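You operate a simulated robot arm through the tools that you are given. There is no shell and no other tool. Be economical: measure what you need, move in short steps, check, and stop when the job is done.

Carry out the task below with a simulated robot arm. There is one attempt and no reset: what you move stays moved.

Task
Put the pot that says "Peanut" from the brown bench top on the green bench top. Put two of the small blocks from the brown bench top on the navy bench top. Fetch the grey jar and stand it on top of the medium block on the green bench top. Open the chiller door, put the pink jar on the green bench top away on the top chiller shelf and shut the door again. Open the steel drawer in the bottle rack. Any order will do. Set down upright: cup, grey jar, pink jar.

Only the result counts: the job must be done as asked and must still hold three seconds after the hand-in. Knocking over, shifting, dropping, spilling or breaking anything else fails it.

Robot
A 6-joint arm with a two-finger gripper on a trunk, on a base that drives. Base frame: it is fixed to the floor where the robot stands at the start and does not move with it; the origin is under the middle of the robot, x ahead of it, y to its left, z up; the surface under the hand at the start is at about z = 0.78. Readings come in m, rad, newtons and seconds.
With the tool pointing down near the work surface it reaches from about 0.5 to 0.82 m from the robot's upright axis, wherever it stands. Its first joint turns from -2.897 to 2.897 rad. Places, roughly: chiller door [-8, -0.9, 1]; green bench top [0.6, -1, 0.8]; grey jar (7x7x11 cm) [0.8, -1, 0.8]; medium block (10x8x6 cm) [0.7, -0.4, 0.8]; navy bench top [-3.8, 0.6, 0.8]; pink jar (7x7x11 cm) [0.7, -1.1, 0.8]; small block (7x7x4 cm) [0.6, 0.2, 0.8]; small block (7x7x5 cm) [0.6, 0.5, 0.8]; small block (7x7x6 cm) [0.4, 0.8, 0.8]; steel drawer in the bottle rack [-5.6, -5.8, 0.8]; tall blue cup, tall green cup [0.75, 0, 0.75]; top chiller shelf [-8.3, -0.9, 1.1]. Payload 1.66 kg.
The tool frame sits at the grasp point between the pads (the TCP): z along the fingers, y along the line on which they close. The tips reach 0.016 m beyond it. The gripper opens to 0.111 m. The gripper's body begins 0.104 m behind the TCP.
Orientation is that of the tool frame in the base frame, as a unit quaternion [x, y, z, w]. With the fingers straight down and closing along the base's y, the tool's x points along the base's -x, its y along +y and its z along -z.

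Tools
- The arm moves only by the tool nudge_tool. Its argument "increments" is a list of rows, each a list of 7 numbers: the turn, a rotation vector about the base's x, y, z in rad, then the shift along the base's x, y, z in m, then the gripper command, from -1 (fully open) to 1 (shut), values between in proportion. In form: [[rx, ry, rz, tx, ty, tz, fingers], ...]. A call has 1 to 12 rows; each row is the pose to reach, as a shift and turn from the pose commanded when the call began. Rows are played at 5 a second. More than 0.05 m and 0.15 rad between two rows, or a gripper value outside its range, and nothing of the call is played. Where a pose cannot be reached the arm comes as near as it can. A force on the tool above 40 N (or 10 N above the force at the start of the call, whichever is more), or a blocked arm, ends the call early, and 0.2 s more pass. The fingers move at their own pace and stop on an object; they squeeze with about 32 N. The grip force told is the motor's: it shows also when the fingers shut on nothing. Time passes only in rows, and 0.2 s behind the last, so rows that repeat a pose let the fingers close. It gives the time, the measured TCP pose, the force on the tool (base axes), the opening and the grip force at its end, in the units of the frame above (readings bear some noise), with the torque about the TCP (base axes, N m) and any sound that the robot's microphone picked up, and new pictures: "pictures" is both (left out), scene, wrist or none.
- Cameras (640 x 400 px; columns grow to the right, rows downward): "scene" is now at [0.0696, 0.1803, 1.56]; the picture's right is [-0.22, -0.98, 0.00], its down [-0.81, 0.18, -0.56] and it looks along [0.54, -0.12, -0.83] (base axes); focal length 279 px, centre (320, 200). "wrist" rides on the gripper at [0.07, 0.014, -0.143] in the tool frame; the picture's right is [-0.19, 0.98, 0.00], its down [-0.87, -0.17, -0.47] and it looks along [-0.46, -0.09, 0.88] (tool axes); focal length 230 px, centre (320, 200). There is no depth. A picture from a camera that has moved, and an enlarged one, comes with that camera's place and axes in the base frame and with its lens. The place of the scene camera against the robot may be out by one fixed shift of up to 0.025 m in any direction.
- move_column(by): slides the trunk up (or, below 0, down) by that many m; the arm and the scene camera ride with it, the base frame stays. It gives what a move gives, with no picture.
- roll_base(legs): drives the robot by 1 to 6 legs, each [ahead, left, turn to the left] in m, m and rad, along the robot's own axes; the way and the turn of a leg run together, so that a leg with both is an arc; at most 1.5 m and 3.142 rad a leg. The arm and the cameras ride along, it lands a little off, and it stops where it bumps. It gives what a move gives, and a new picture of the scene camera.
- head_to(pan, tilt): turns the head with the scene camera to pan (to the left, within 2.094 rad either way) and tilt (down, from -0.506 to 1.204), counted from straight ahead of the robot. It gives what a move gives, and a new picture of the scene camera.
- close_up(camera, box): a new picture of the part [left, top, right, bottom] of that camera's present view, enlarged. No time passes.
- sign_off(): hands the job in; it is judged then, once.

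Go step by step. Nothing tells you exact positions but the pictures and the camera data: compare them with the known pose of the tool, close in by small moves and look again before you grip or let go. The budget is 196 turns and 260 pictures, counting those below and the enlarged ones. Unless the task says otherwise, let go and move clear before handing in.

The tools are called after "Emit:" as name(argument=value, ...) on one line, values as JSON. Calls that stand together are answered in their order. nudge_tool: Moves the arm, as the interface text tells. Its arguments: {"type":"object","properties":{"increments":{"type":"array","items":{"type":"array","items":{"type":"number"}}},"pictures":{"type":"string","enum":["both","scene","wrist","none"]}},"required":["increments"]} The other tools are called the same way: move_column (by) slides the trunk up or down; roll_base (legs) drives the base; head_to (pan, tilt) turns the head that bears the scene camera; close_up (camera, box) takes an enlarged picture of a part of a camera's view; sign_off () hands the job in.

At the start:

```text
time: 0.0
eef_pos: [0.4484, 0.0174, 1.0868]
ee_rot: [0.0, 1.0, 0.0, 0.0]
ft_force: [0.1, -0.1, 0.5]
moment: [0.01, 0.04, 0.0]
finger_gap: 0.111
gripper_force: 0.0
trunk travel left (down, up): [-0.175, 0.415]
robot x, y, heading: [0.0001, -0.001, -0.0]
head pan, tilt: [-0.22, 0.983]
```

scene: 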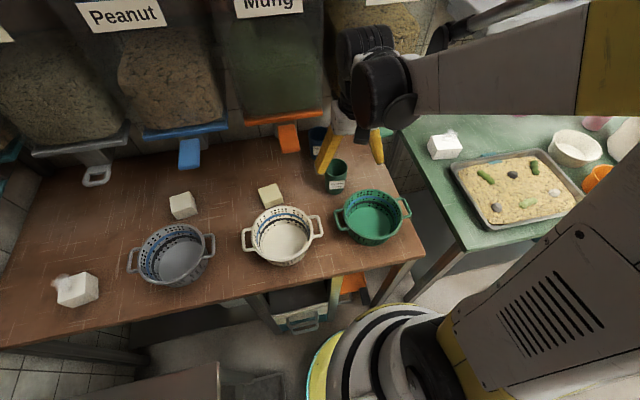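
wrist: 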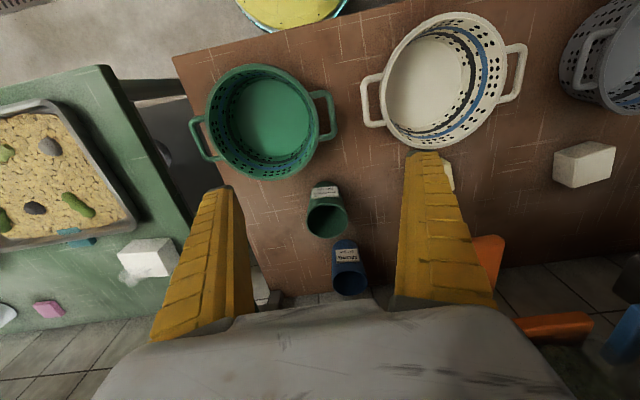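

I see the brown bench with three colanders, two labelled cups (green, blue) and three small blocks; the green bench is at the right. First I read the cup labels close up.

Emit:
close_up(camera="scene", box=[290, 110, 390, 210])

Emit:
close_up(camera="wrist", box=[290, 170, 390, 300])

```text
4.00 times, centred on (340, 160) of scene
camera zoom: at [0.0696, 0.1803, 1.56], right [-0.22, -0.98, 0.0], down [-0.81, 0.18, -0.56], along [0.54, -0.12, -0.83], focal length 1117 px, centre (240, 360)
```

zoom: 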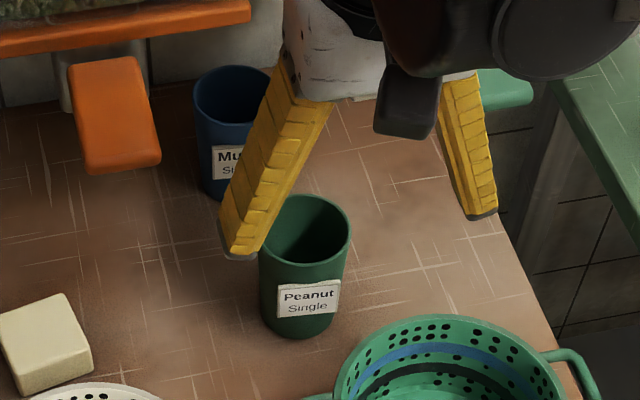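

```text
3.08 times, centred on (340, 235) of wrist
camera zoom: at [0.3768, 0.0307, 1.2301], right [0.19, 0.98, 0.0], down [0.87, -0.17, 0.47], along [0.46, -0.09, -0.88], focal length 708 px, centre (258, 92)
```

zoom: 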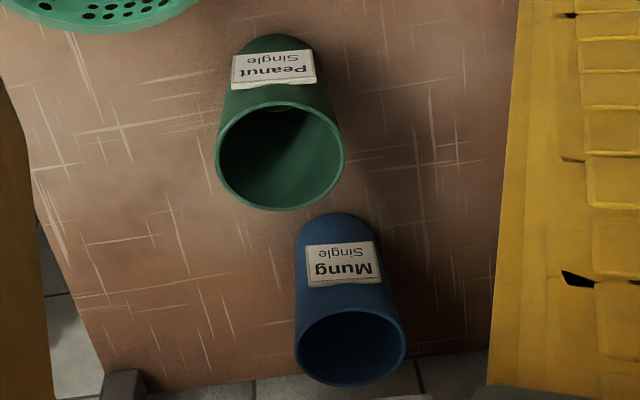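

The green cup is "Peanut", which I place near (0.595, 0.0). I move above it and look again.

Emit:
nudge_tool(increments=[[0, 0, 0, 0.04, -0.005, -0.02, -1], [0, 0, 0, 0.08, -0.01, -0.03, -1], [0, 0, 0, 0.12, -0.015, -0.05, -1], [0, 0, 0, 0.147, -0.017, -0.08, -1], [0, 0, 0, 0.147, -0.017, -0.08, -1]])

```text
time: 1.1
eef_pos: [0.5739, 0.0014, 1.0118]
ee_rot: [0.0, 1.0, 0.0, -0.001]
ft_force: [-68.6, 2.4, 32.4]
moment: [-0.5, -11.57, -0.32]
finger_gap: 0.1109
gripper_force: 0.0
trunk travel left (down, up): [-0.175, 0.415]
robot x, y, heading: [-0.0028, -0.0, 0.002]
head pan, tilt: [-0.22, 0.983]
stopped in row 5: the force on the tool passed its limit at 102 N (the readings are from after the stop); the commanded pose is now the measured one
camera scene: at [0.0538, 0.1806, 1.5607], right [-0.22, -0.98, 0.0], down [-0.81, 0.18, -0.56], along [0.55, -0.12, -0.83], focal length 279 px, centre (320, 200)
camera wrist: at [0.5039, 0.0148, 1.1558], right [0.19, 0.98, 0.0], down [0.87, -0.17, 0.47], along [0.46, -0.09, -0.88], focal length 230 px, centre (320, 200)
```

scene: 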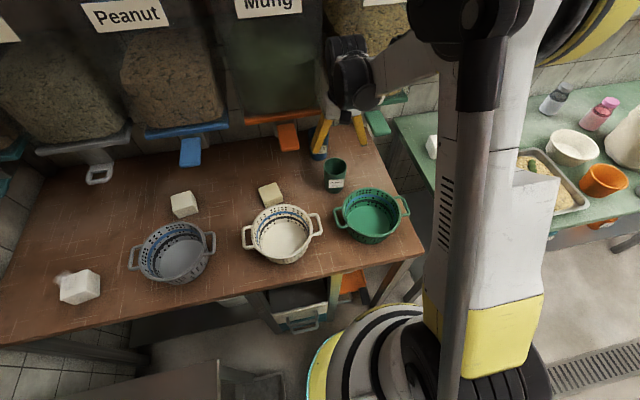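
wrist: 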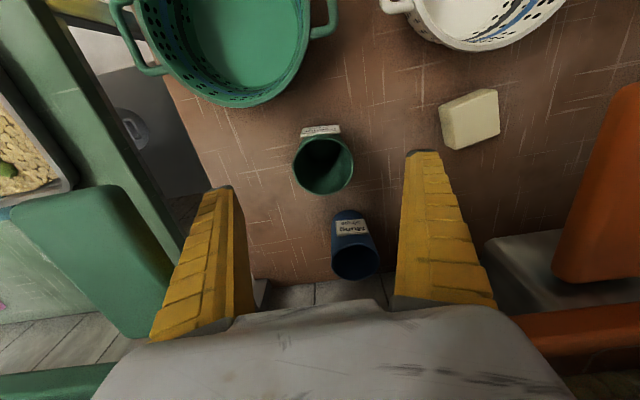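

The hand bumped something (the dispenser hanging over the rear of the bench). I back off straight away toward the robot and look.

Emit:
nudge_tool(increments=[[0, 0, 0, -0.03, 0, 0, -1], [0, 0, 0, -0.07, 0, 0, -1], [0, 0, 0, -0.11, 0, 0.0, -1], [0, 0, 0, -0.15, 0, 0.03, -1]])

Emit:
head_to(pan=-0.1, tilt=0.55)

```text
time: 2.1
eef_pos: [0.4354, 0.0032, 1.0374]
ee_rot: [-0.001, 1.0, 0.0, -0.004]
ft_force: [-0.3, -0.3, 0.1]
moment: [0.03, 0.0, 0.02]
finger_gap: 0.1109
gripper_force: 0.1
trunk travel left (down, up): [-0.175, 0.415]
robot x, y, heading: [-0.0033, -0.0034, -0.002]
head pan, tilt: [-0.22, 0.983]
camera scene: at [0.0671, 0.1803, 1.5601], right [-0.22, -0.98, 0.0], down [-0.81, 0.18, -0.56], along [0.54, -0.12, -0.83], focal length 279 px, centre (320, 200)
camera wrist: at [0.3658, 0.0159, 1.1809], right [0.19, 0.98, 0.0], down [0.87, -0.17, 0.47], along [0.46, -0.09, -0.88], focal length 230 px, centre (320, 200)
```

scene: 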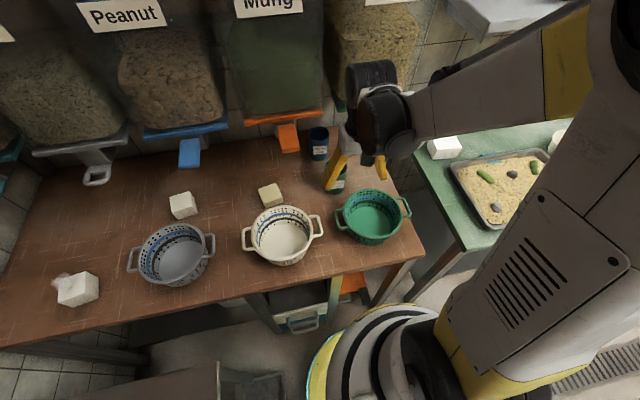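
wrist: 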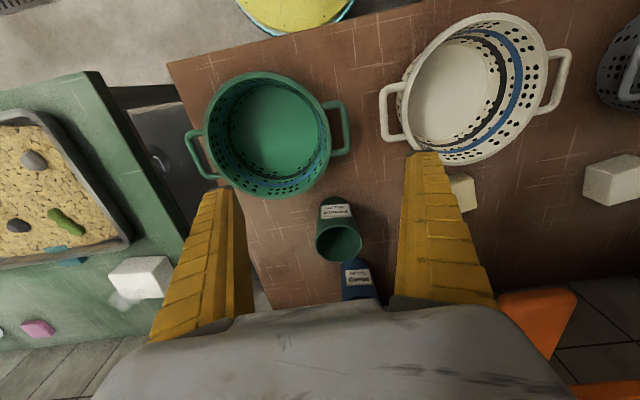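

```text
time: 3.0
eef_pos: [0.4373, 0.0033, 1.038]
ee_rot: [0.0, 1.0, -0.001, -0.003]
ft_force: [-0.1, -0.4, 0.7]
moment: [0.02, 0.0, 0.0]
finger_gap: 0.1112
gripper_force: 0.1
trunk travel left (down, up): [-0.175, 0.415]
robot x, y, heading: [-0.0019, 0.002, 0.002]
head pan, tilt: [-0.099, 0.55]
camera scene: at [0.0887, 0.1868, 1.5952], right [-0.1, -1.0, 0.0], down [-0.52, 0.05, -0.85], along [0.85, -0.08, -0.52], focal length 279 px, centre (320, 200)
```

scene: 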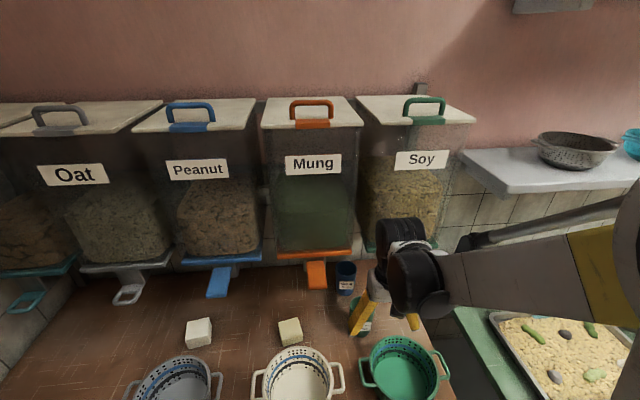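

Nothing seems moved. The dispensers overhang at about z≈1.1, so I'll grasp the cup with the hand tilted forward. First I look right at the green bench.

Emit:
head_to(pan=-0.95, tilt=0.8)

Emit:
head_to(pan=-1.7, tilt=0.6)

```text
time: 4.1
eef_pos: [0.4363, 0.0017, 1.0361]
ee_rot: [0.0, 1.0, 0.0, -0.004]
ft_force: [0.3, -0.1, -0.9]
moment: [0.01, 0.01, 0.02]
finger_gap: 0.1109
gripper_force: 0.0
trunk travel left (down, up): [-0.175, 0.415]
robot x, y, heading: [-0.003, 0.0012, 0.006]
head pan, tilt: [-0.949, 0.799]
camera scene: at [0.0462, 0.1302, 1.5739], right [-0.81, -0.58, 0.0], down [-0.42, 0.58, -0.7], along [0.41, -0.57, -0.72], focal length 279 px, centre (320, 200)
```

scene: 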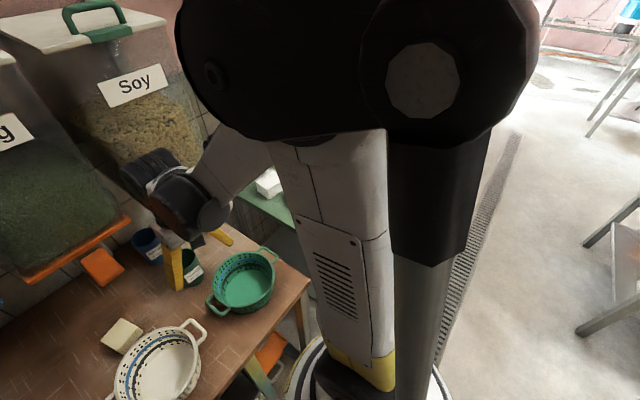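

```text
time: 5.2
eef_pos: [0.4369, 0.0024, 1.0375]
ee_rot: [0.0, 1.0, 0.0, -0.003]
ft_force: [0.1, 1.3, -0.6]
moment: [-0.02, 0.01, -0.01]
finger_gap: 0.1109
gripper_force: 0.0
trunk travel left (down, up): [-0.175, 0.415]
robot x, y, heading: [-0.0022, -0.0005, 0.001]
head pan, tilt: [-1.7, 0.6]
camera scene: at [-0.0121, 0.1081, 1.5908], right [-0.99, 0.13, 0.0], down [0.07, 0.56, -0.82], along [-0.11, -0.82, -0.57], focal length 279 px, centre (320, 200)
```

scene: 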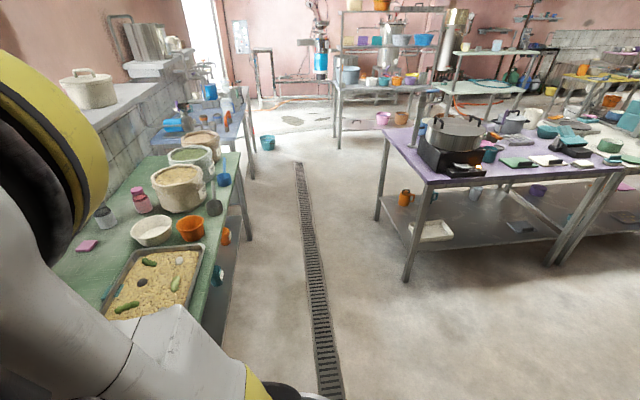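

I tilt the hand about 35° forward and go to a pre-grasp point in front of and above the cup.

Emit:
nudge_tool(increments=[[0, -0.122, 0, 0.01, 0, 0, -1], [0, -0.244, 0, 0.03, 0, -0.01, -1], [0, -0.366, 0, 0.05, 0, -0.03, -1], [0, -0.488, 0, 0.07, -0.001, -0.055, -1], [0, -0.61, 0, 0.084, -0.002, -0.08, -1], [0, -0.61, 0, 0.084, -0.002, -0.08, -1]])

Emit:
head_to(pan=-0.2, tilt=0.8)

```text
time: 6.6
eef_pos: [0.5253, -0.0008, 0.9656]
ee_rot: [-0.001, 0.955, 0.0, 0.296]
ft_force: [-0.1, 0.8, 0.6]
moment: [-0.02, 0.04, 0.02]
finger_gap: 0.1108
gripper_force: 0.0
out of reach, approached as far as the arm can: row 5, 6
trunk travel left (down, up): [-0.175, 0.415]
robot x, y, heading: [-0.0018, -0.0009, 0.005]
head pan, tilt: [-1.7, 0.6]
camera scene: at [-0.0121, 0.1081, 1.5908], right [-0.99, 0.13, 0.0], down [0.07, 0.56, -0.83], along [-0.11, -0.82, -0.56], focal length 279 px, centre (320, 200)
camera wrist: at [0.3862, 0.0131, 1.0442], right [0.16, 0.98, 0.11], down [0.45, -0.17, 0.88], along [0.88, -0.09, -0.46], focal length 230 px, centre (320, 200)
```

scene: 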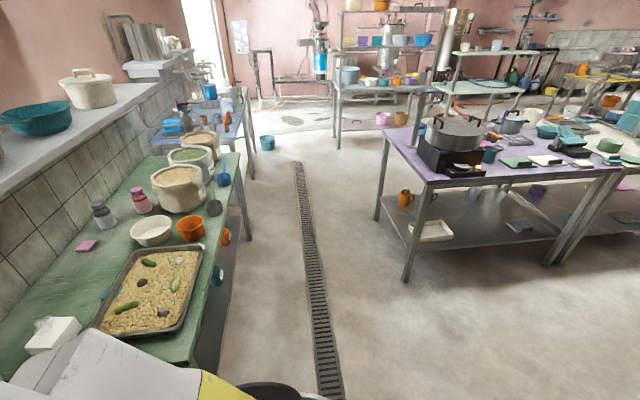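
wrist: 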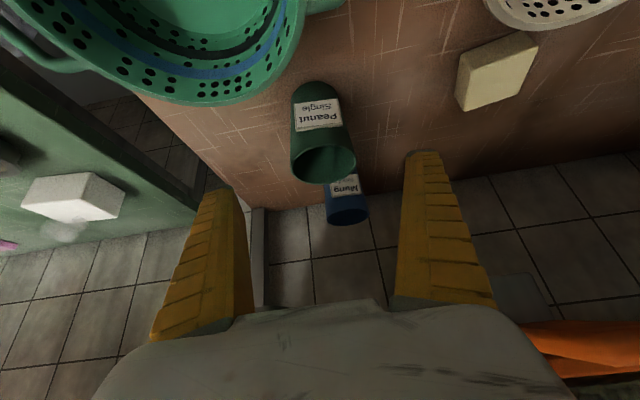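

```text
time: 8.2
eef_pos: [0.5248, 0.0002, 0.9651]
ee_rot: [-0.001, 0.955, 0.0, 0.295]
ft_force: [0.0, -0.4, -0.4]
moment: [0.01, -0.03, 0.01]
finger_gap: 0.1106
gripper_force: 0.0
trunk travel left (down, up): [-0.175, 0.415]
robot x, y, heading: [-0.0024, -0.0009, 0.003]
head pan, tilt: [-0.201, 0.799]
camera scene: at [0.0782, 0.1796, 1.5739], right [-0.2, -0.98, 0.0], down [-0.7, 0.14, -0.7], along [0.68, -0.14, -0.72], focal length 279 px, centre (320, 200)
```

scene: 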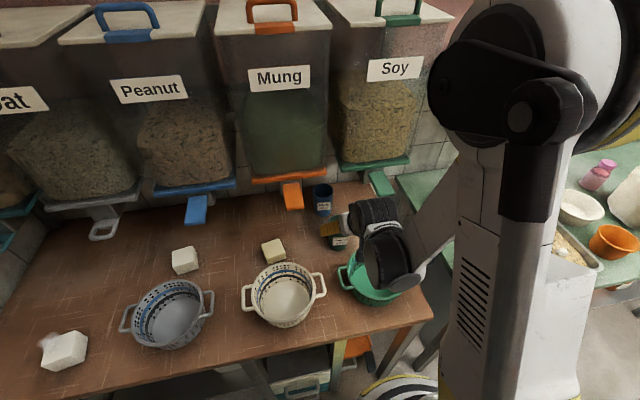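

The tilted pose is too near the robot for the arm's reach. I back the base up 12 cm to give it room.

Emit:
roll_base(legs=[[-0.12, 0, 0]])

```text
time: 9.5
eef_pos: [0.4055, -0.0007, 0.9656]
ee_rot: [0.0, 0.955, 0.0, 0.296]
ft_force: [0.2, -0.3, -0.2]
moment: [0.01, -0.02, 0.0]
finger_gap: 0.1109
gripper_force: 0.1
trunk travel left (down, up): [-0.175, 0.415]
robot x, y, heading: [-0.1214, 0.0039, 0.001]
head pan, tilt: [-0.201, 0.799]
camera scene: at [-0.0419, 0.1796, 1.574], right [-0.2, -0.98, 0.0], down [-0.7, 0.14, -0.7], along [0.68, -0.14, -0.72], focal length 279 px, centre (320, 200)
```

scene: 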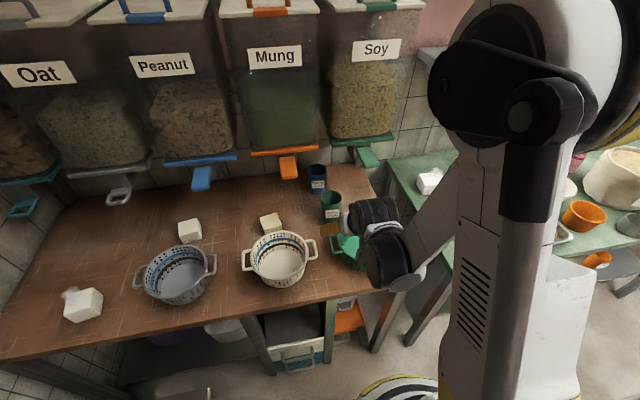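

Now I move forward to the pre-grasp point.

Emit:
nudge_tool(increments=[[0, 0, 0, 0.04, 0, 0, -1], [0, 0, 0, 0.08, 0, 0, -1], [0, 0, 0, 0.115, 0, -0.01, -1], [0, 0, 0, 0.115, 0, -0.01, -1]], pictures="wrist")

```text
time: 10.5
eef_pos: [0.5172, 0.0029, 0.957]
ee_rot: [-0.002, 0.955, 0.001, 0.296]
ft_force: [0.5, 0.1, -0.6]
moment: [-0.05, 0.0, 0.02]
finger_gap: 0.1109
gripper_force: 0.2
trunk travel left (down, up): [-0.175, 0.415]
robot x, y, heading: [-0.1204, 0.0004, -0.002]
head pan, tilt: [-0.201, 0.799]
camera wrist: at [0.3802, 0.0148, 1.0351], right [0.16, 0.98, 0.11], down [0.45, -0.17, 0.88], along [0.88, -0.09, -0.47], focal length 230 px, centre (320, 200)
```

wrist: 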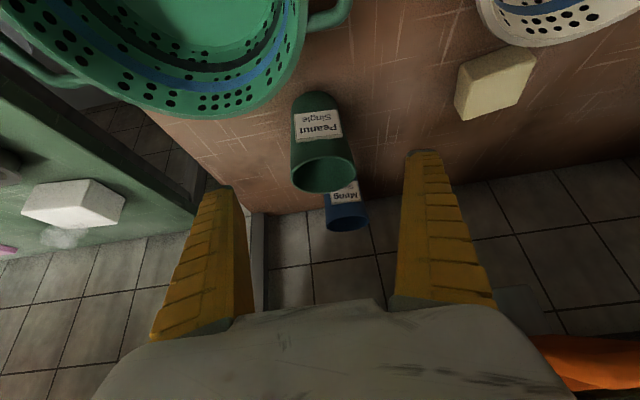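

The cup lies at about y≈0.002 between the fingers. I advance along the tool axis around it.

Emit:
nudge_tool(increments=[[0, 0, 0, 0.02, 0, -0.03, -1], [0, 0, 0, 0.04, -0.001, -0.06, -1], [0, 0, 0, 0.06, -0.001, -0.09, -1], [0, 0, 0, 0.073, -0.001, -0.107, -1], [0, 0, 0, 0.073, -0.001, -0.107, -1]])

```text
time: 11.7
eef_pos: [0.5925, 0.0005, 0.8483]
ee_rot: [0.0, 0.955, -0.001, 0.295]
ft_force: [-0.4, -0.6, -0.6]
moment: [-0.02, -0.01, 0.02]
finger_gap: 0.1109
gripper_force: 0.1
trunk travel left (down, up): [-0.175, 0.415]
robot x, y, heading: [-0.1179, 0.0011, 0.003]
head pan, tilt: [-0.201, 0.799]
camera scene: at [-0.041, 0.1796, 1.5739], right [-0.2, -0.98, 0.0], down [-0.7, 0.14, -0.7], along [0.68, -0.14, -0.72], focal length 279 px, centre (320, 200)
camera wrist: at [0.4537, 0.0134, 0.9273], right [0.16, 0.98, 0.11], down [0.45, -0.17, 0.88], along [0.88, -0.09, -0.47], focal length 230 px, centre (320, 200)
```

scene: 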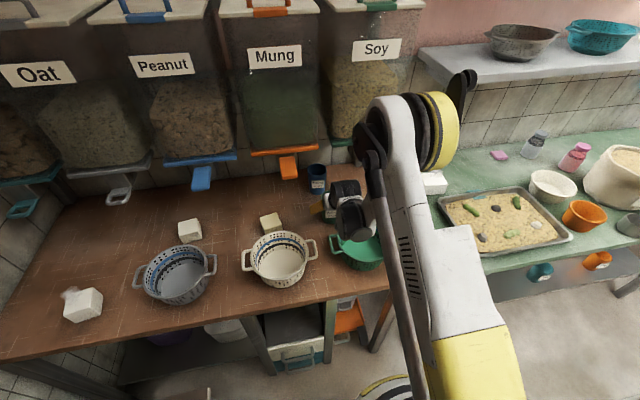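
wrist: 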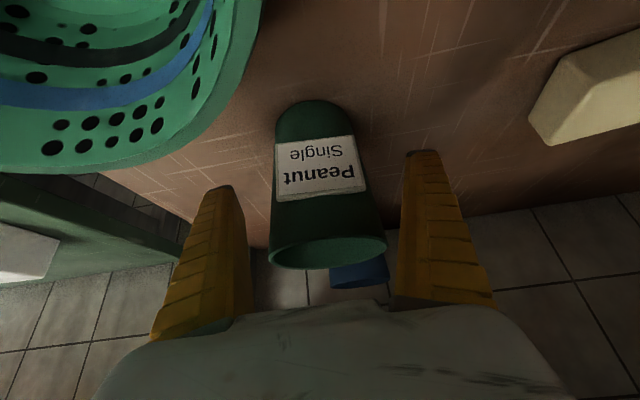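

The cup is centred between the fingers; I close the gripper.

Emit:
nudge_tool(increments=[[0, 0, 0, -0.003, 0.001, 0, 1], [0, 0, 0, -0.003, 0.001, 0, 1], [0, 0, 0, -0.003, 0.001, 0, 1], [0, 0, 0, -0.003, 0.001, 0, 1]], pictures="wrist")

```text
time: 12.7
eef_pos: [0.5897, 0.0007, 0.8487]
ee_rot: [-0.001, 0.955, 0.0, 0.295]
ft_force: [1.0, -0.5, -0.1]
moment: [0.02, -0.02, -0.03]
finger_gap: 0.0683
gripper_force: 32.2
trunk travel left (down, up): [-0.175, 0.415]
robot x, y, heading: [-0.1214, -0.0008, 0.005]
head pan, tilt: [-0.201, 0.799]
camera wrist: at [0.4517, 0.0141, 0.9274], right [0.16, 0.98, 0.11], down [0.45, -0.17, 0.88], along [0.88, -0.09, -0.47], focal length 230 px, centre (320, 200)
```

wrist: 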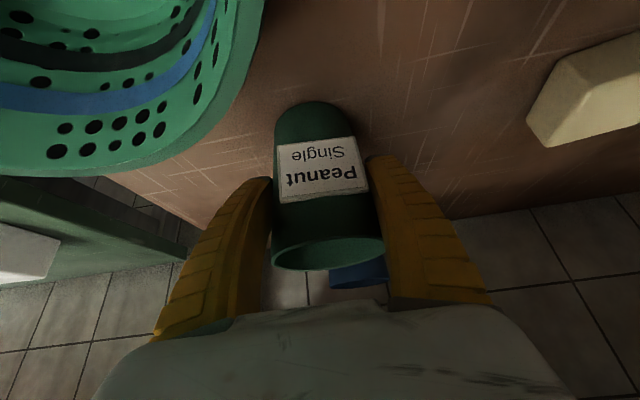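

Gripped. I lift the cup up, then back toward the robot.

Emit:
nudge_tool(increments=[[0, 0, 0, 0, 0, 0.03, 1], [0, 0, 0, -0.01, 0, 0.07, 1], [0, 0, 0, -0.03, 0, 0.11, 1], [0, 0, 0, -0.07, 0, 0.14, 1], [0, 0, 0, -0.11, 0, 0.17, 1], [0, 0, 0, -0.15, 0, 0.18, 1], [0, 0, 0, -0.15, 0, 0.18, 1]])

```text
time: 14.3
eef_pos: [0.4416, -0.0001, 1.0261]
ee_rot: [0.0, 0.955, 0.0, 0.295]
ft_force: [1.3, -0.6, -0.8]
moment: [0.0, -0.02, -0.01]
finger_gap: 0.0682
gripper_force: 32.1
trunk travel left (down, up): [-0.175, 0.415]
robot x, y, heading: [-0.1188, -0.0045, -0.003]
head pan, tilt: [-0.201, 0.799]
camera scene: at [-0.0406, 0.1796, 1.5739], right [-0.2, -0.98, 0.0], down [-0.7, 0.14, -0.7], along [0.68, -0.14, -0.72], focal length 279 px, centre (320, 200)
camera wrist: at [0.3023, 0.0133, 1.1053], right [0.16, 0.98, 0.11], down [0.45, -0.17, 0.88], along [0.88, -0.09, -0.47], focal length 230 px, centre (320, 200)
```

scene: 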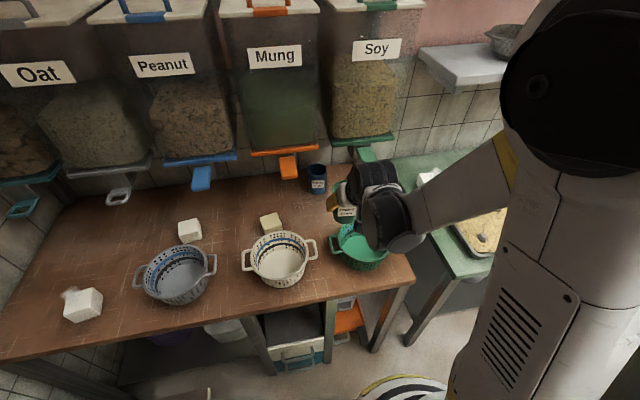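
wrist: 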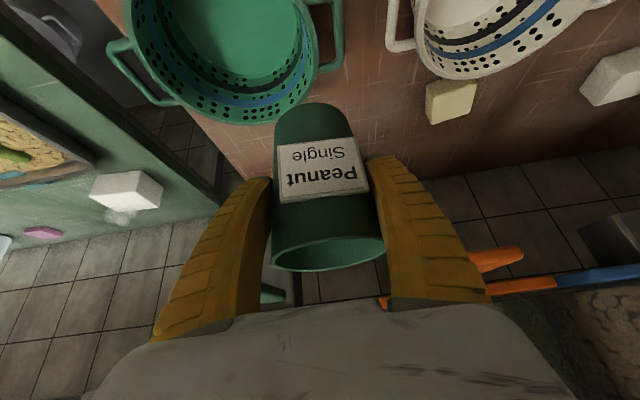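

Cup held. I shift the base sideways to the right, to face the green bench, and look.

Emit:
roll_base(legs=[[0, -0.6, 0]])

Emit:
head_to(pan=0.0, tilt=0.85)

```text
time: 17.6
eef_pos: [0.444, -0.5921, 1.027]
ee_rot: [-0.003, 0.955, 0.001, 0.296]
ft_force: [-0.4, -0.9, -1.0]
moment: [-0.01, 0.03, 0.0]
finger_gap: 0.0683
gripper_force: 31.8
trunk travel left (down, up): [-0.175, 0.415]
robot x, y, heading: [-0.1213, -0.593, 0.006]
head pan, tilt: [-0.201, 0.799]
camera scene: at [-0.0393, -0.4146, 1.574], right [-0.19, -0.98, 0.0], down [-0.7, 0.14, -0.7], along [0.68, -0.13, -0.72], focal length 279 px, centre (320, 200)
```

scene: 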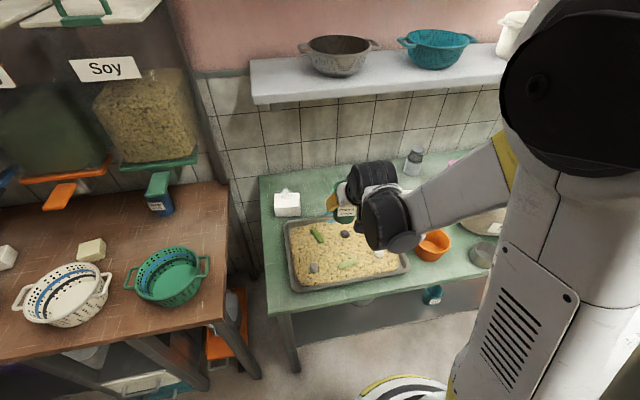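

```text
time: 18.4
eef_pos: [0.4427, -0.5911, 1.0262]
ee_rot: [-0.002, 0.955, 0.0, 0.296]
ft_force: [-0.2, -0.8, 0.3]
moment: [-0.01, 0.0, -0.02]
finger_gap: 0.0683
gripper_force: 31.8
trunk travel left (down, up): [-0.175, 0.415]
robot x, y, heading: [-0.1141, -0.595, 0.01]
head pan, tilt: [0.0, 0.85]
camera scene: at [-0.0402, -0.3982, 1.5699], right [0.01, -1.0, 0.0], down [-0.75, 0.0, -0.66], along [0.66, 0.0, -0.75], focal length 279 px, centre (320, 200)
```

scene: 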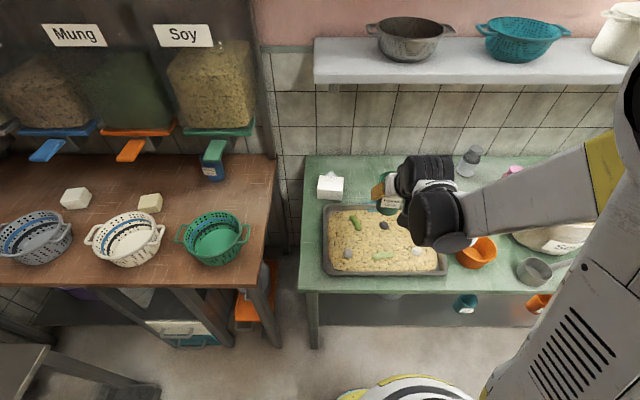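

I check the strip behind the tray with the wrist camera for free space.

Emit:
close_up(camera="wrist", box=[0, 0, 640, 400])

Emit:
close_up(camera="scene", box=[300, 140, 560, 300])

```text
1.00 times, centred on (320, 200) of wrist (not enlarged: the box is as wide or as high as the picture)
camera zoom: at [0.3046, -0.5791, 1.1052], right [0.15, 0.98, 0.11], down [0.45, -0.17, 0.88], along [0.88, -0.08, -0.47], focal length 230 px, centre (320, 200)
```

zoom: 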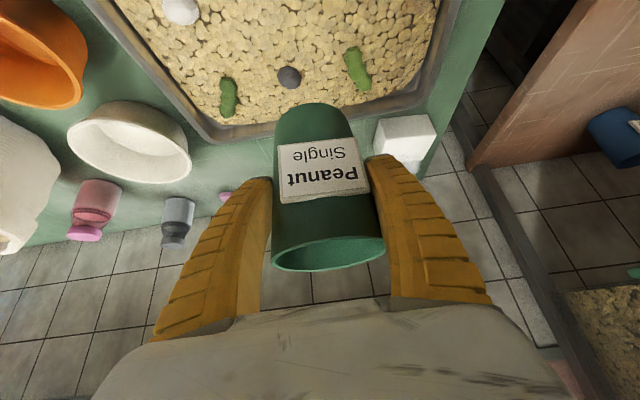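

```text
2.46 times, centred on (430, 220) of scene
camera zoom: at [-0.0402, -0.3982, 1.5699], right [0.01, -1.0, 0.0], down [-0.75, 0.0, -0.66], along [0.66, 0.0, -0.75], focal length 687 px, centre (49, 151)
```

zoom: 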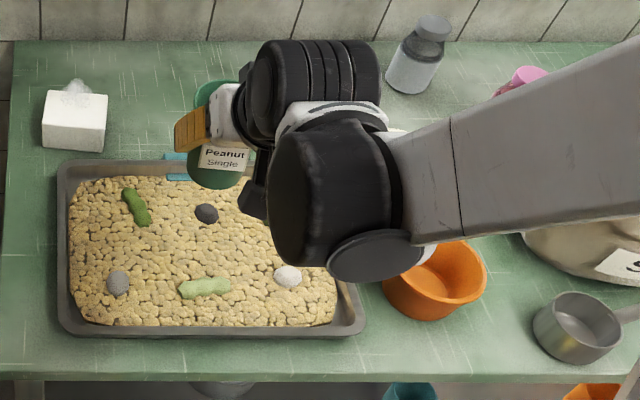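

The strip behind the tray, right of the block, is free. I drive ahead 0.1 m, then carry the cup over about (0.73, -0.60).

Emit:
roll_base(legs=[[0.1, 0, 0]])

Emit:
nudge_tool(increments=[[0, 0, 0, 0.04, 0, 0, 1], [0, 0, 0, 0.08, 0, -0.02, 1], [0, 0, 0, 0.12, 0, -0.04, 1], [0, 0, 0, 0.16, 0, -0.06, 1], [0, 0, 0, 0.19, 0, -0.09, 1], [0, 0, 0, 0.19, 0, -0.11, 1], [0, 0, 0, 0.19, 0, -0.11, 1]])

```text
time: 19.5
eef_pos: [0.5437, -0.5929, 1.0258]
ee_rot: [-0.003, 0.956, 0.001, 0.295]
ft_force: [0.2, -0.6, -0.4]
moment: [0.03, 0.04, -0.02]
finger_gap: 0.0681
gripper_force: 31.7
trunk travel left (down, up): [-0.175, 0.415]
robot x, y, heading: [-0.0191, -0.5967, 0.009]
head pan, tilt: [0.0, 0.85]
camera scene: at [0.0601, -0.3976, 1.5698], right [0.01, -1.0, 0.0], down [-0.75, 0.0, -0.66], along [0.66, 0.0, -0.75], focal length 279 px, centre (320, 200)
```

scene: 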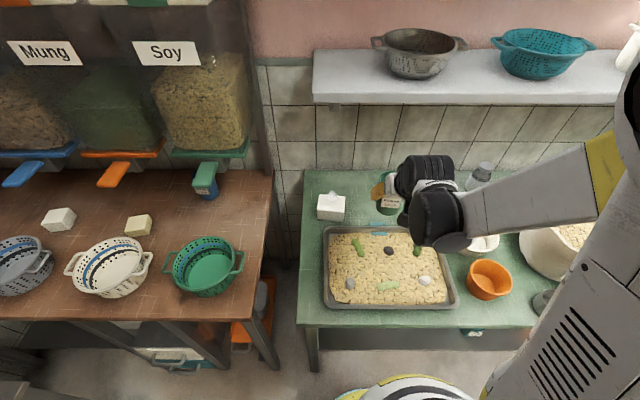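

```text
time: 21.1
eef_pos: [0.7329, -0.5923, 0.9164]
ee_rot: [-0.002, 0.955, 0.0, 0.295]
ft_force: [-0.5, 0.4, 0.1]
moment: [0.03, 0.0, -0.01]
finger_gap: 0.0681
gripper_force: 32.1
trunk travel left (down, up): [-0.175, 0.415]
robot x, y, heading: [-0.018, -0.5936, 0.003]
head pan, tilt: [0.0, 0.85]
camera scene: at [0.0587, -0.3976, 1.5699], right [0.01, -1.0, 0.0], down [-0.75, 0.0, -0.66], along [0.66, 0.0, -0.75], focal length 279 px, centre (320, 200)
camera wrist: at [0.5941, -0.5787, 0.9945], right [0.15, 0.98, 0.11], down [0.45, -0.17, 0.88], along [0.88, -0.09, -0.47], focal length 230 px, centre (320, 200)
```

scene: 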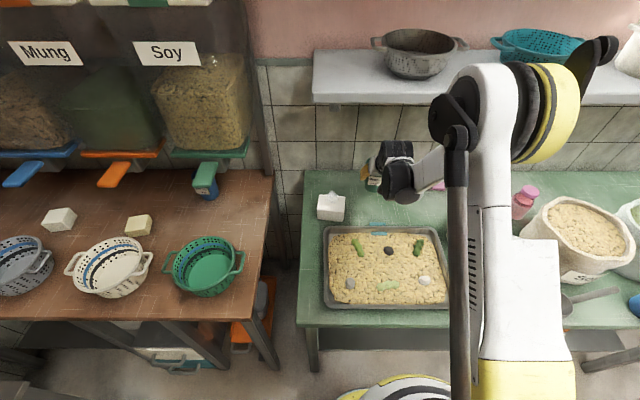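
wrist: 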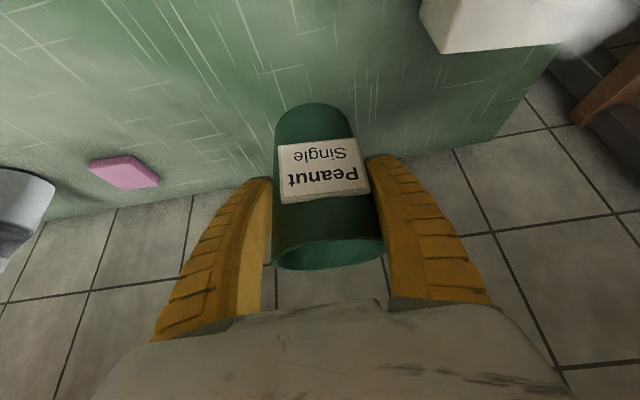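

Clear beneath. I lower to near contact, watching the force.

Emit:
nudge_tool(increments=[[0, 0, 0, 0, 0, -0.03, 1], [0, 0, 0, 0, 0, -0.05, 1], [0, 0, 0, 0, 0, -0.057, 1], [0, 0, 0, 0, 0, -0.062, 1], [0, 0, 0, 0, 0, -0.066, 1], [0, 0, 0, 0, 0, -0.066, 1]], pictures="wrist")

```text
time: 22.5
eef_pos: [0.7323, -0.5911, 0.8498]
ee_rot: [-0.002, 0.955, 0.001, 0.296]
ft_force: [0.0, -1.1, -1.2]
moment: [-0.02, 0.04, -0.01]
finger_gap: 0.0677
gripper_force: 31.9
trunk travel left (down, up): [-0.175, 0.415]
robot x, y, heading: [-0.0177, -0.5949, -0.0]
head pan, tilt: [0.0, 0.85]
camera wrist: at [0.5938, -0.5791, 0.9289], right [0.15, 0.98, 0.11], down [0.45, -0.17, 0.88], along [0.88, -0.09, -0.47], focal length 230 px, centre (320, 200)
```

wrist: 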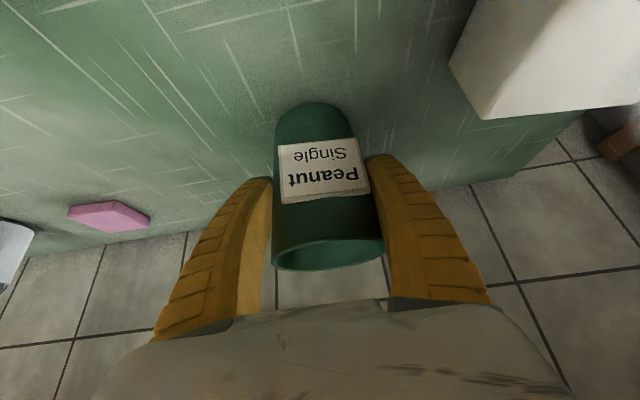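

No contact yet; I lower on in 2 mm steps.

Emit:
nudge_tool(increments=[[0, 0, 0, 0, 0, -0.002, 1], [0, 0, 0, 0, 0, -0.004, 1], [0, 0, 0, 0, 0, -0.006, 1], [0, 0, 0, 0, 0, -0.006, 1]], pictures="none")

```text
time: 23.5
eef_pos: [0.732, -0.5926, 0.8458]
ee_rot: [-0.002, 0.955, 0.001, 0.296]
ft_force: [0.8, -5.6, 20.8]
moment: [-0.01, -0.13, -0.03]
finger_gap: 0.0684
gripper_force: 32.4
trunk travel left (down, up): [-0.175, 0.415]
robot x, y, heading: [-0.0168, -0.5963, 0.006]
head pan, tilt: [0.0, 0.85]
```

Contact. I ease off, open, and draw back along the tool axis.

Emit:
nudge_tool(increments=[[0, 0, 0, 0, 0, 0.003, 1], [0, 0, 0, 0, 0, 0.003, 0.2], [0, 0, 0, 0, 0, 0.003, -1], [0, 0, 0, 0, 0, 0.003, -1], [0, 0, 0, -0.02, 0, 0.03, -1], [0, 0, 0, -0.045, 0, 0.065, -1], [0, 0, 0, -0.07, 0, 0.1, -1], [0, 0, 0, -0.1, 0, 0.14, -1]])

```text
time: 25.3
eef_pos: [0.6307, -0.5904, 0.984]
ee_rot: [-0.003, 0.955, 0.001, 0.296]
ft_force: [0.2, -0.1, -1.2]
moment: [0.01, -0.01, -0.04]
finger_gap: 0.1106
gripper_force: 0.1
trunk travel left (down, up): [-0.175, 0.415]
robot x, y, heading: [-0.0186, -0.5941, 0.009]
head pan, tilt: [0.0, 0.85]
camera scene: at [0.0574, -0.3976, 1.57], right [0.01, -1.0, 0.0], down [-0.75, 0.0, -0.66], along [0.66, 0.0, -0.75], focal length 279 px, centre (320, 200)
camera wrist: at [0.4921, -0.5778, 1.0628], right [0.15, 0.98, 0.11], down [0.45, -0.17, 0.88], along [0.88, -0.09, -0.47], focal length 230 px, centre (320, 200)
```

scene: 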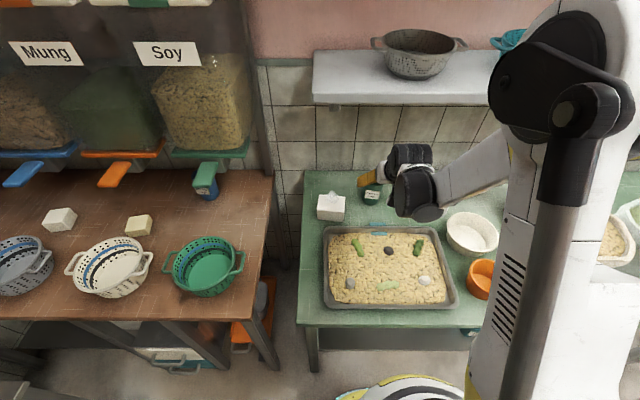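
wrist: 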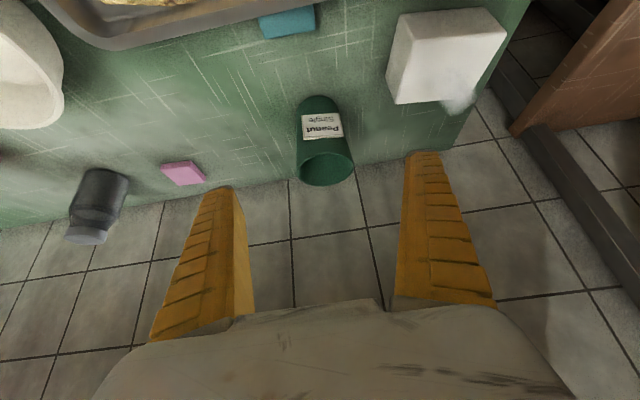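

The cup stands upright on the green bench. Next I shift 0.4 m right to face the grey jar.

Emit:
roll_base(legs=[[0, -0.4, 0]])

Emit:
close_up(camera="wrist", box=[0, 0, 640, 400])

```text
time: 27.8
eef_pos: [0.6345, -0.993, 0.9839]
ee_rot: [-0.002, 0.955, 0.001, 0.296]
ft_force: [0.0, -1.0, -0.3]
moment: [-0.01, -0.01, 0.01]
finger_gap: 0.1108
gripper_force: 0.1
trunk travel left (down, up): [-0.175, 0.415]
robot x, y, heading: [-0.0153, -0.9953, 0.003]
head pan, tilt: [0.0, 0.85]
camera scene: at [0.0608, -0.8009, 1.57], right [0.01, -1.0, 0.0], down [-0.75, 0.0, -0.66], along [0.66, 0.0, -0.75], focal length 279 px, centre (320, 200)
```

scene: 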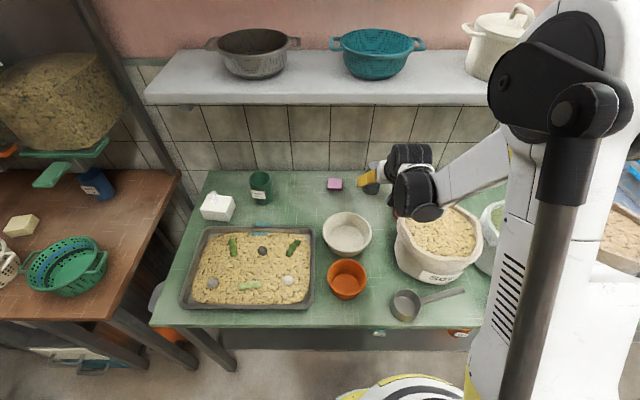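

```text
1.00 times, centred on (320, 200) of wrist (not enlarged: the box is as wide or as high as the picture)
camera zoom: at [0.4957, -0.9804, 1.062], right [0.15, 0.98, 0.11], down [0.45, -0.17, 0.88], along [0.88, -0.08, -0.47], focal length 230 px, centre (320, 200)
```

zoom: 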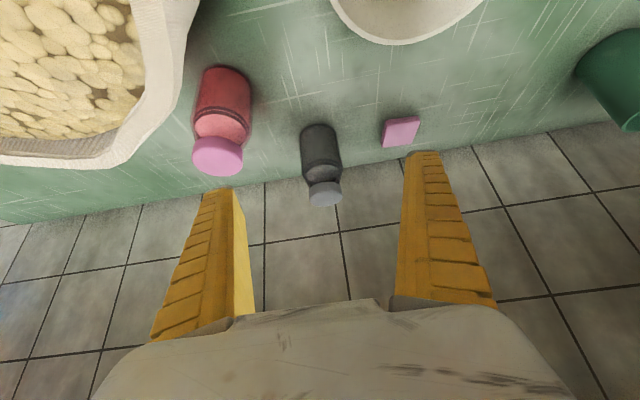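

Grey jar at about (0.798, -0.997), pink at (0.676, -1.10). I approach the grey jar along the tool axis.

Emit:
nudge_tool(increments=[[0, 0, 0, 0.045, -0.004, -0.02, -1], [0, 0, 0, 0.088, -0.004, -0.046, -1], [0, 0, 0, 0.11, -0.004, -0.077, -1], [0, 0, 0, 0.13, -0.004, -0.105, -1], [0, 0, 0, 0.13, -0.004, -0.105, -1]], pictures="wrist")

```text
refused: row 2 steps farther than a row can; nothing moved
```

Emit:
nudge_tool(increments=[[0, 0, 0, 0.04, -0.004, -0.02, -1], [0, 0, 0, 0.08, -0.004, -0.044, -1], [0, 0, 0, 0.11, -0.004, -0.077, -1], [0, 0, 0, 0.13, -0.004, -0.105, -1], [0, 0, 0, 0.13, -0.004, -0.105, -1]], pictures="wrist")

```text
time: 29.0
eef_pos: [0.7655, -0.9965, 0.879]
ee_rot: [-0.003, 0.955, 0.001, 0.296]
ft_force: [-0.5, 0.6, -0.4]
moment: [0.0, 0.01, 0.0]
finger_gap: 0.1109
gripper_force: 0.1
trunk travel left (down, up): [-0.175, 0.415]
robot x, y, heading: [-0.0166, -0.9971, 0.006]
head pan, tilt: [0.0, 0.85]
camera wrist: at [0.6269, -0.9846, 0.9573], right [0.15, 0.98, 0.11], down [0.45, -0.16, 0.88], along [0.88, -0.08, -0.47], focal length 230 px, centre (320, 200)
```

wrist: 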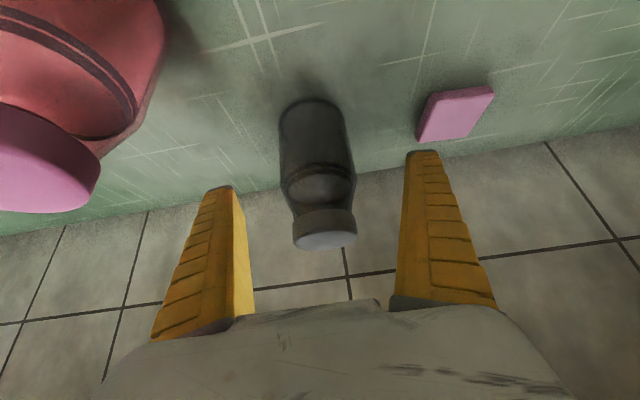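

Centred. I advance the last bit and grip.

Emit:
nudge_tool(increments=[[0, 0, 0, 0.016, 0, -0.023, -1], [0, 0, 0, 0.032, 0, -0.047, -1], [0, 0, 0, 0.032, 0, -0.047, -1], [0, 0, 0, 0.032, 0, -0.047, 1], [0, 0, 0, 0.032, 0, -0.047, 1], [0, 0, 0, 0.032, 0, -0.047, 1], [0, 0, 0, 0.032, 0, -0.047, 1]], pictures="wrist")

```text
time: 30.6
eef_pos: [0.797, -0.9986, 0.8339]
ee_rot: [-0.003, 0.955, 0.001, 0.296]
ft_force: [0.3, -0.9, -1.0]
moment: [0.02, 0.03, -0.01]
finger_gap: 0.064
gripper_force: 32.0
trunk travel left (down, up): [-0.175, 0.415]
robot x, y, heading: [-0.0162, -0.9989, 0.005]
head pan, tilt: [0.0, 0.85]
camera wrist: at [0.658, -0.9853, 0.9125], right [0.15, 0.98, 0.11], down [0.45, -0.16, 0.88], along [0.88, -0.08, -0.47], focal length 230 px, centre (320, 200)
```

wrist: 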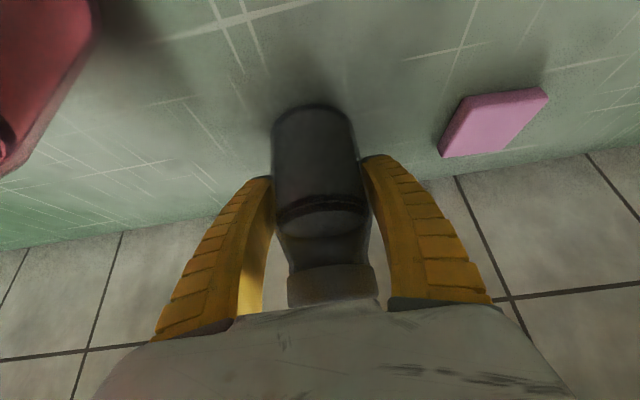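

Jar held. I lift and draw back, then drive left to face the medium block.

Emit:
nudge_tool(increments=[[0, 0, 0, 0, 0, 0.03, 1], [0, 0, 0, -0.015, 0, 0.07, 1], [0, 0, 0, -0.035, 0, 0.11, 1], [0, 0, 0, -0.06, 0, 0.15, 1], [0, 0, 0, -0.1, 0, 0.18, 1], [0, 0, 0, -0.14, 0, 0.19, 1], [0, 0, 0, -0.14, 0, 0.19, 1]], pictures="none")

Emit:
roll_base(legs=[[0, 0.56, 0]])

Emit:
close_up(camera="wrist", box=[0, 0, 640, 400])

```text
time: 32.2
eef_pos: [0.6567, -0.9967, 1.0206]
ee_rot: [-0.003, 0.955, 0.001, 0.296]
ft_force: [-0.4, 0.6, -2.5]
moment: [-0.02, 0.01, 0.02]
finger_gap: 0.0639
gripper_force: 32.0
trunk travel left (down, up): [-0.175, 0.415]
robot x, y, heading: [-0.0159, -0.999, 0.0]
head pan, tilt: [0.0, 0.85]
```

```text
time: 35.5
eef_pos: [0.6572, -0.4372, 1.0202]
ee_rot: [0.003, 0.955, -0.001, 0.296]
ft_force: [0.0, 0.0, -2.8]
moment: [0.0, -0.02, -0.01]
finger_gap: 0.0638
gripper_force: 32.4
trunk travel left (down, up): [-0.175, 0.415]
robot x, y, heading: [-0.0165, -0.4292, -0.002]
head pan, tilt: [0.0, 0.85]
camera scene: at [0.063, -0.233, 1.5698], right [-0.01, -1.0, 0.0], down [-0.75, 0.0, -0.66], along [0.66, 0.0, -0.75], focal length 279 px, centre (320, 200)
```

scene: 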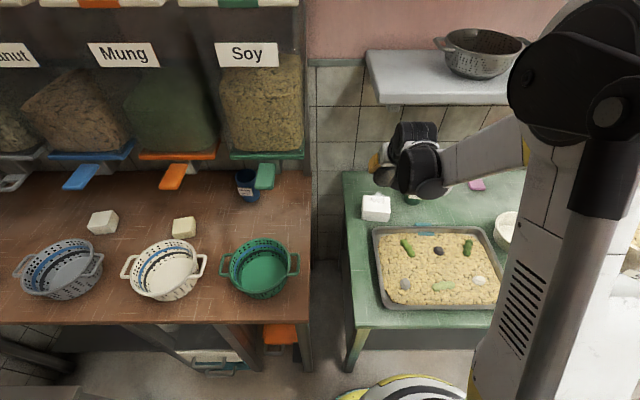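

```text
1.00 times, centred on (320, 200) of wrist (not enlarged: the box is as wide or as high as the picture)
camera zoom: at [0.5187, -0.4227, 1.099], right [0.16, 0.98, 0.11], down [0.45, -0.17, 0.88], along [0.88, -0.09, -0.47], focal length 230 px, centre (320, 200)
```

zoom: 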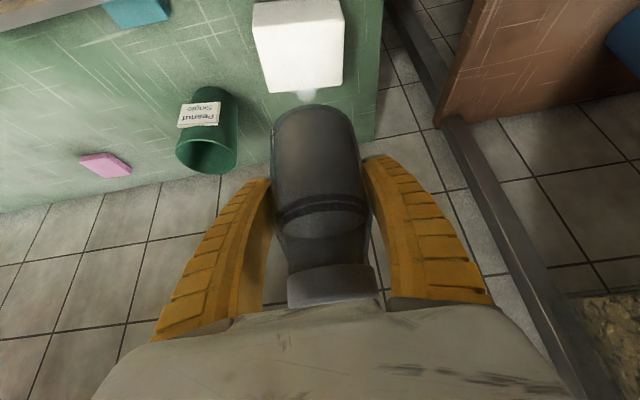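

I zoom on the block to locate its top face.

Emit:
close_up(camera="wrist", box=[220, 0, 380, 100])

Emit:
close_up(camera="scene", box=[340, 160, 440, 240])

```text
4.00 times, centred on (300, 50) of wrist
camera zoom: at [0.5187, -0.4227, 1.099], right [0.16, 0.98, 0.11], down [0.45, -0.17, 0.88], along [0.88, -0.09, -0.47], focal length 920 px, centre (400, 800)
```

zoom: 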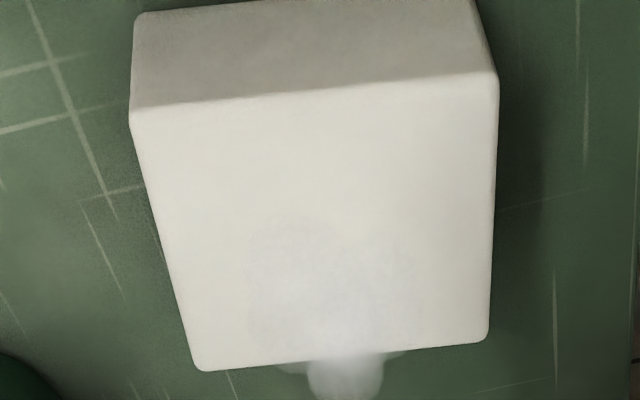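

```text
5.00 times, centred on (390, 200) of scene
camera zoom: at [0.063, -0.233, 1.5698], right [-0.01, -1.0, 0.0], down [-0.75, 0.0, -0.66], along [0.66, 0.0, -0.75], focal length 1396 px, centre (-30, 200)
```

zoom: 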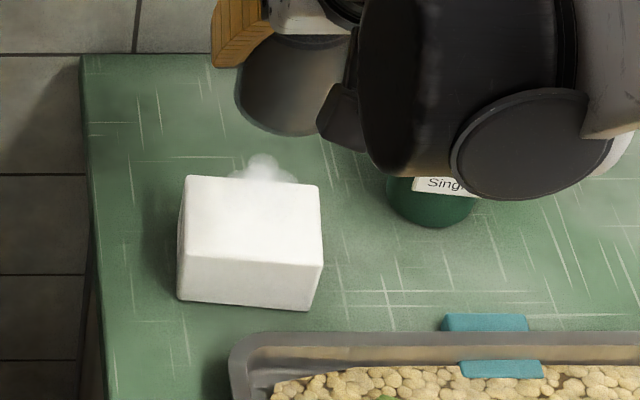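

Block top centre is about (0.670, -0.438), z≈0.84. I lower the jar to just above it.

Emit:
nudge_tool(increments=[[0, 0, 0, 0.007, 0, -0.04, 1], [0, 0, 0, 0.013, 0, -0.08, 1], [0, 0, 0, 0.013, 0, -0.11, 1], [0, 0, 0, 0.013, 0, -0.11, 1]])

```text
time: 36.5
eef_pos: [0.6688, -0.4346, 0.9115]
ee_rot: [0.002, 0.955, -0.001, 0.296]
ft_force: [0.0, -0.6, -3.5]
moment: [0.01, 0.01, -0.03]
finger_gap: 0.0638
gripper_force: 32.0
trunk travel left (down, up): [-0.175, 0.415]
robot x, y, heading: [-0.0184, -0.4295, -0.005]
head pan, tilt: [0.0, 0.85]
camera scene: at [0.063, -0.2334, 1.5699], right [-0.01, -1.0, 0.0], down [-0.75, 0.0, -0.66], along [0.66, 0.0, -0.75], focal length 279 px, centre (320, 200)
camera wrist: at [0.5313, -0.4221, 0.9894], right [0.16, 0.98, 0.11], down [0.45, -0.17, 0.88], along [0.88, -0.09, -0.47], focal length 230 px, centre (320, 200)
```

scene: 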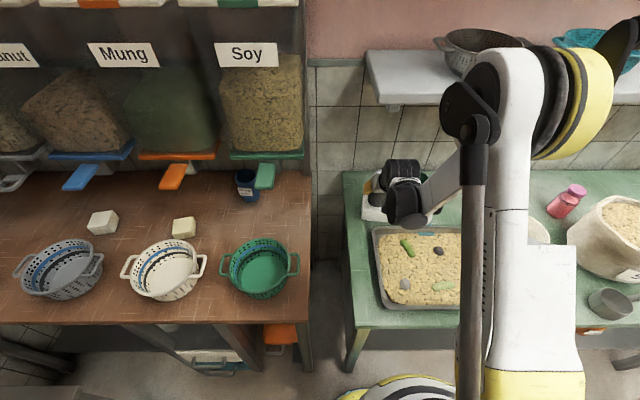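
wrist: 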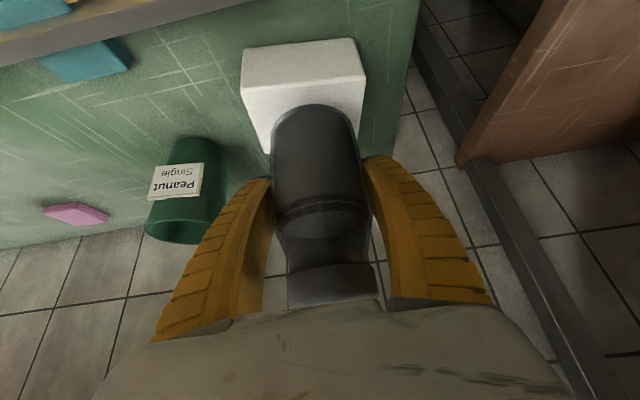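

Nearly aligned; I correct by a few mm and lower gently to contact.

Emit:
nudge_tool(increments=[[0, 0, 0, 0.005, -0.003, -0.008, 1], [0, 0, 0, 0.005, -0.003, -0.012, 1], [0, 0, 0, 0.005, -0.003, -0.015, 1], [0, 0, 0, 0.005, -0.003, -0.017, 1], [0, 0, 0, 0.005, -0.003, -0.017, 1]], pictures="wrist")

```text
time: 37.7
eef_pos: [0.6742, -0.4401, 0.8947]
ee_rot: [0.001, 0.955, 0.001, 0.296]
ft_force: [0.3, -0.3, -2.5]
moment: [-0.01, -0.01, 0.01]
finger_gap: 0.0637
gripper_force: 31.8
trunk travel left (down, up): [-0.175, 0.415]
robot x, y, heading: [-0.0203, -0.4287, -0.003]
head pan, tilt: [0.0, 0.85]
camera wrist: at [0.5363, -0.4259, 0.9727], right [0.16, 0.98, 0.11], down [0.45, -0.17, 0.88], along [0.88, -0.09, -0.47], focal length 230 px, centre (320, 200)
```

wrist: 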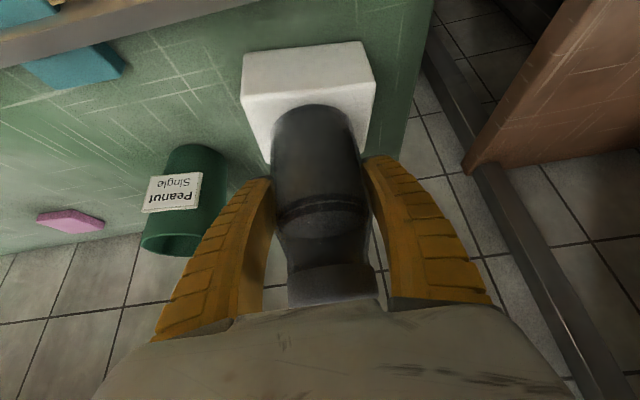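

Emit:
nudge_tool(increments=[[0, 0, 0, 0, 0, -0.002, 1], [0, 0, 0, 0, 0, -0.004, 1], [0, 0, 0, 0, 0, -0.004, 1]], pictures="none")

```text
time: 38.5
eef_pos: [0.675, -0.4402, 0.8901]
ee_rot: [0.002, 0.955, -0.001, 0.295]
ft_force: [2.0, 0.3, 0.4]
moment: [0.11, 0.02, -0.05]
finger_gap: 0.0637
gripper_force: 32.0
trunk travel left (down, up): [-0.175, 0.415]
robot x, y, heading: [-0.0177, -0.4291, -0.006]
head pan, tilt: [0.0, 0.85]
```

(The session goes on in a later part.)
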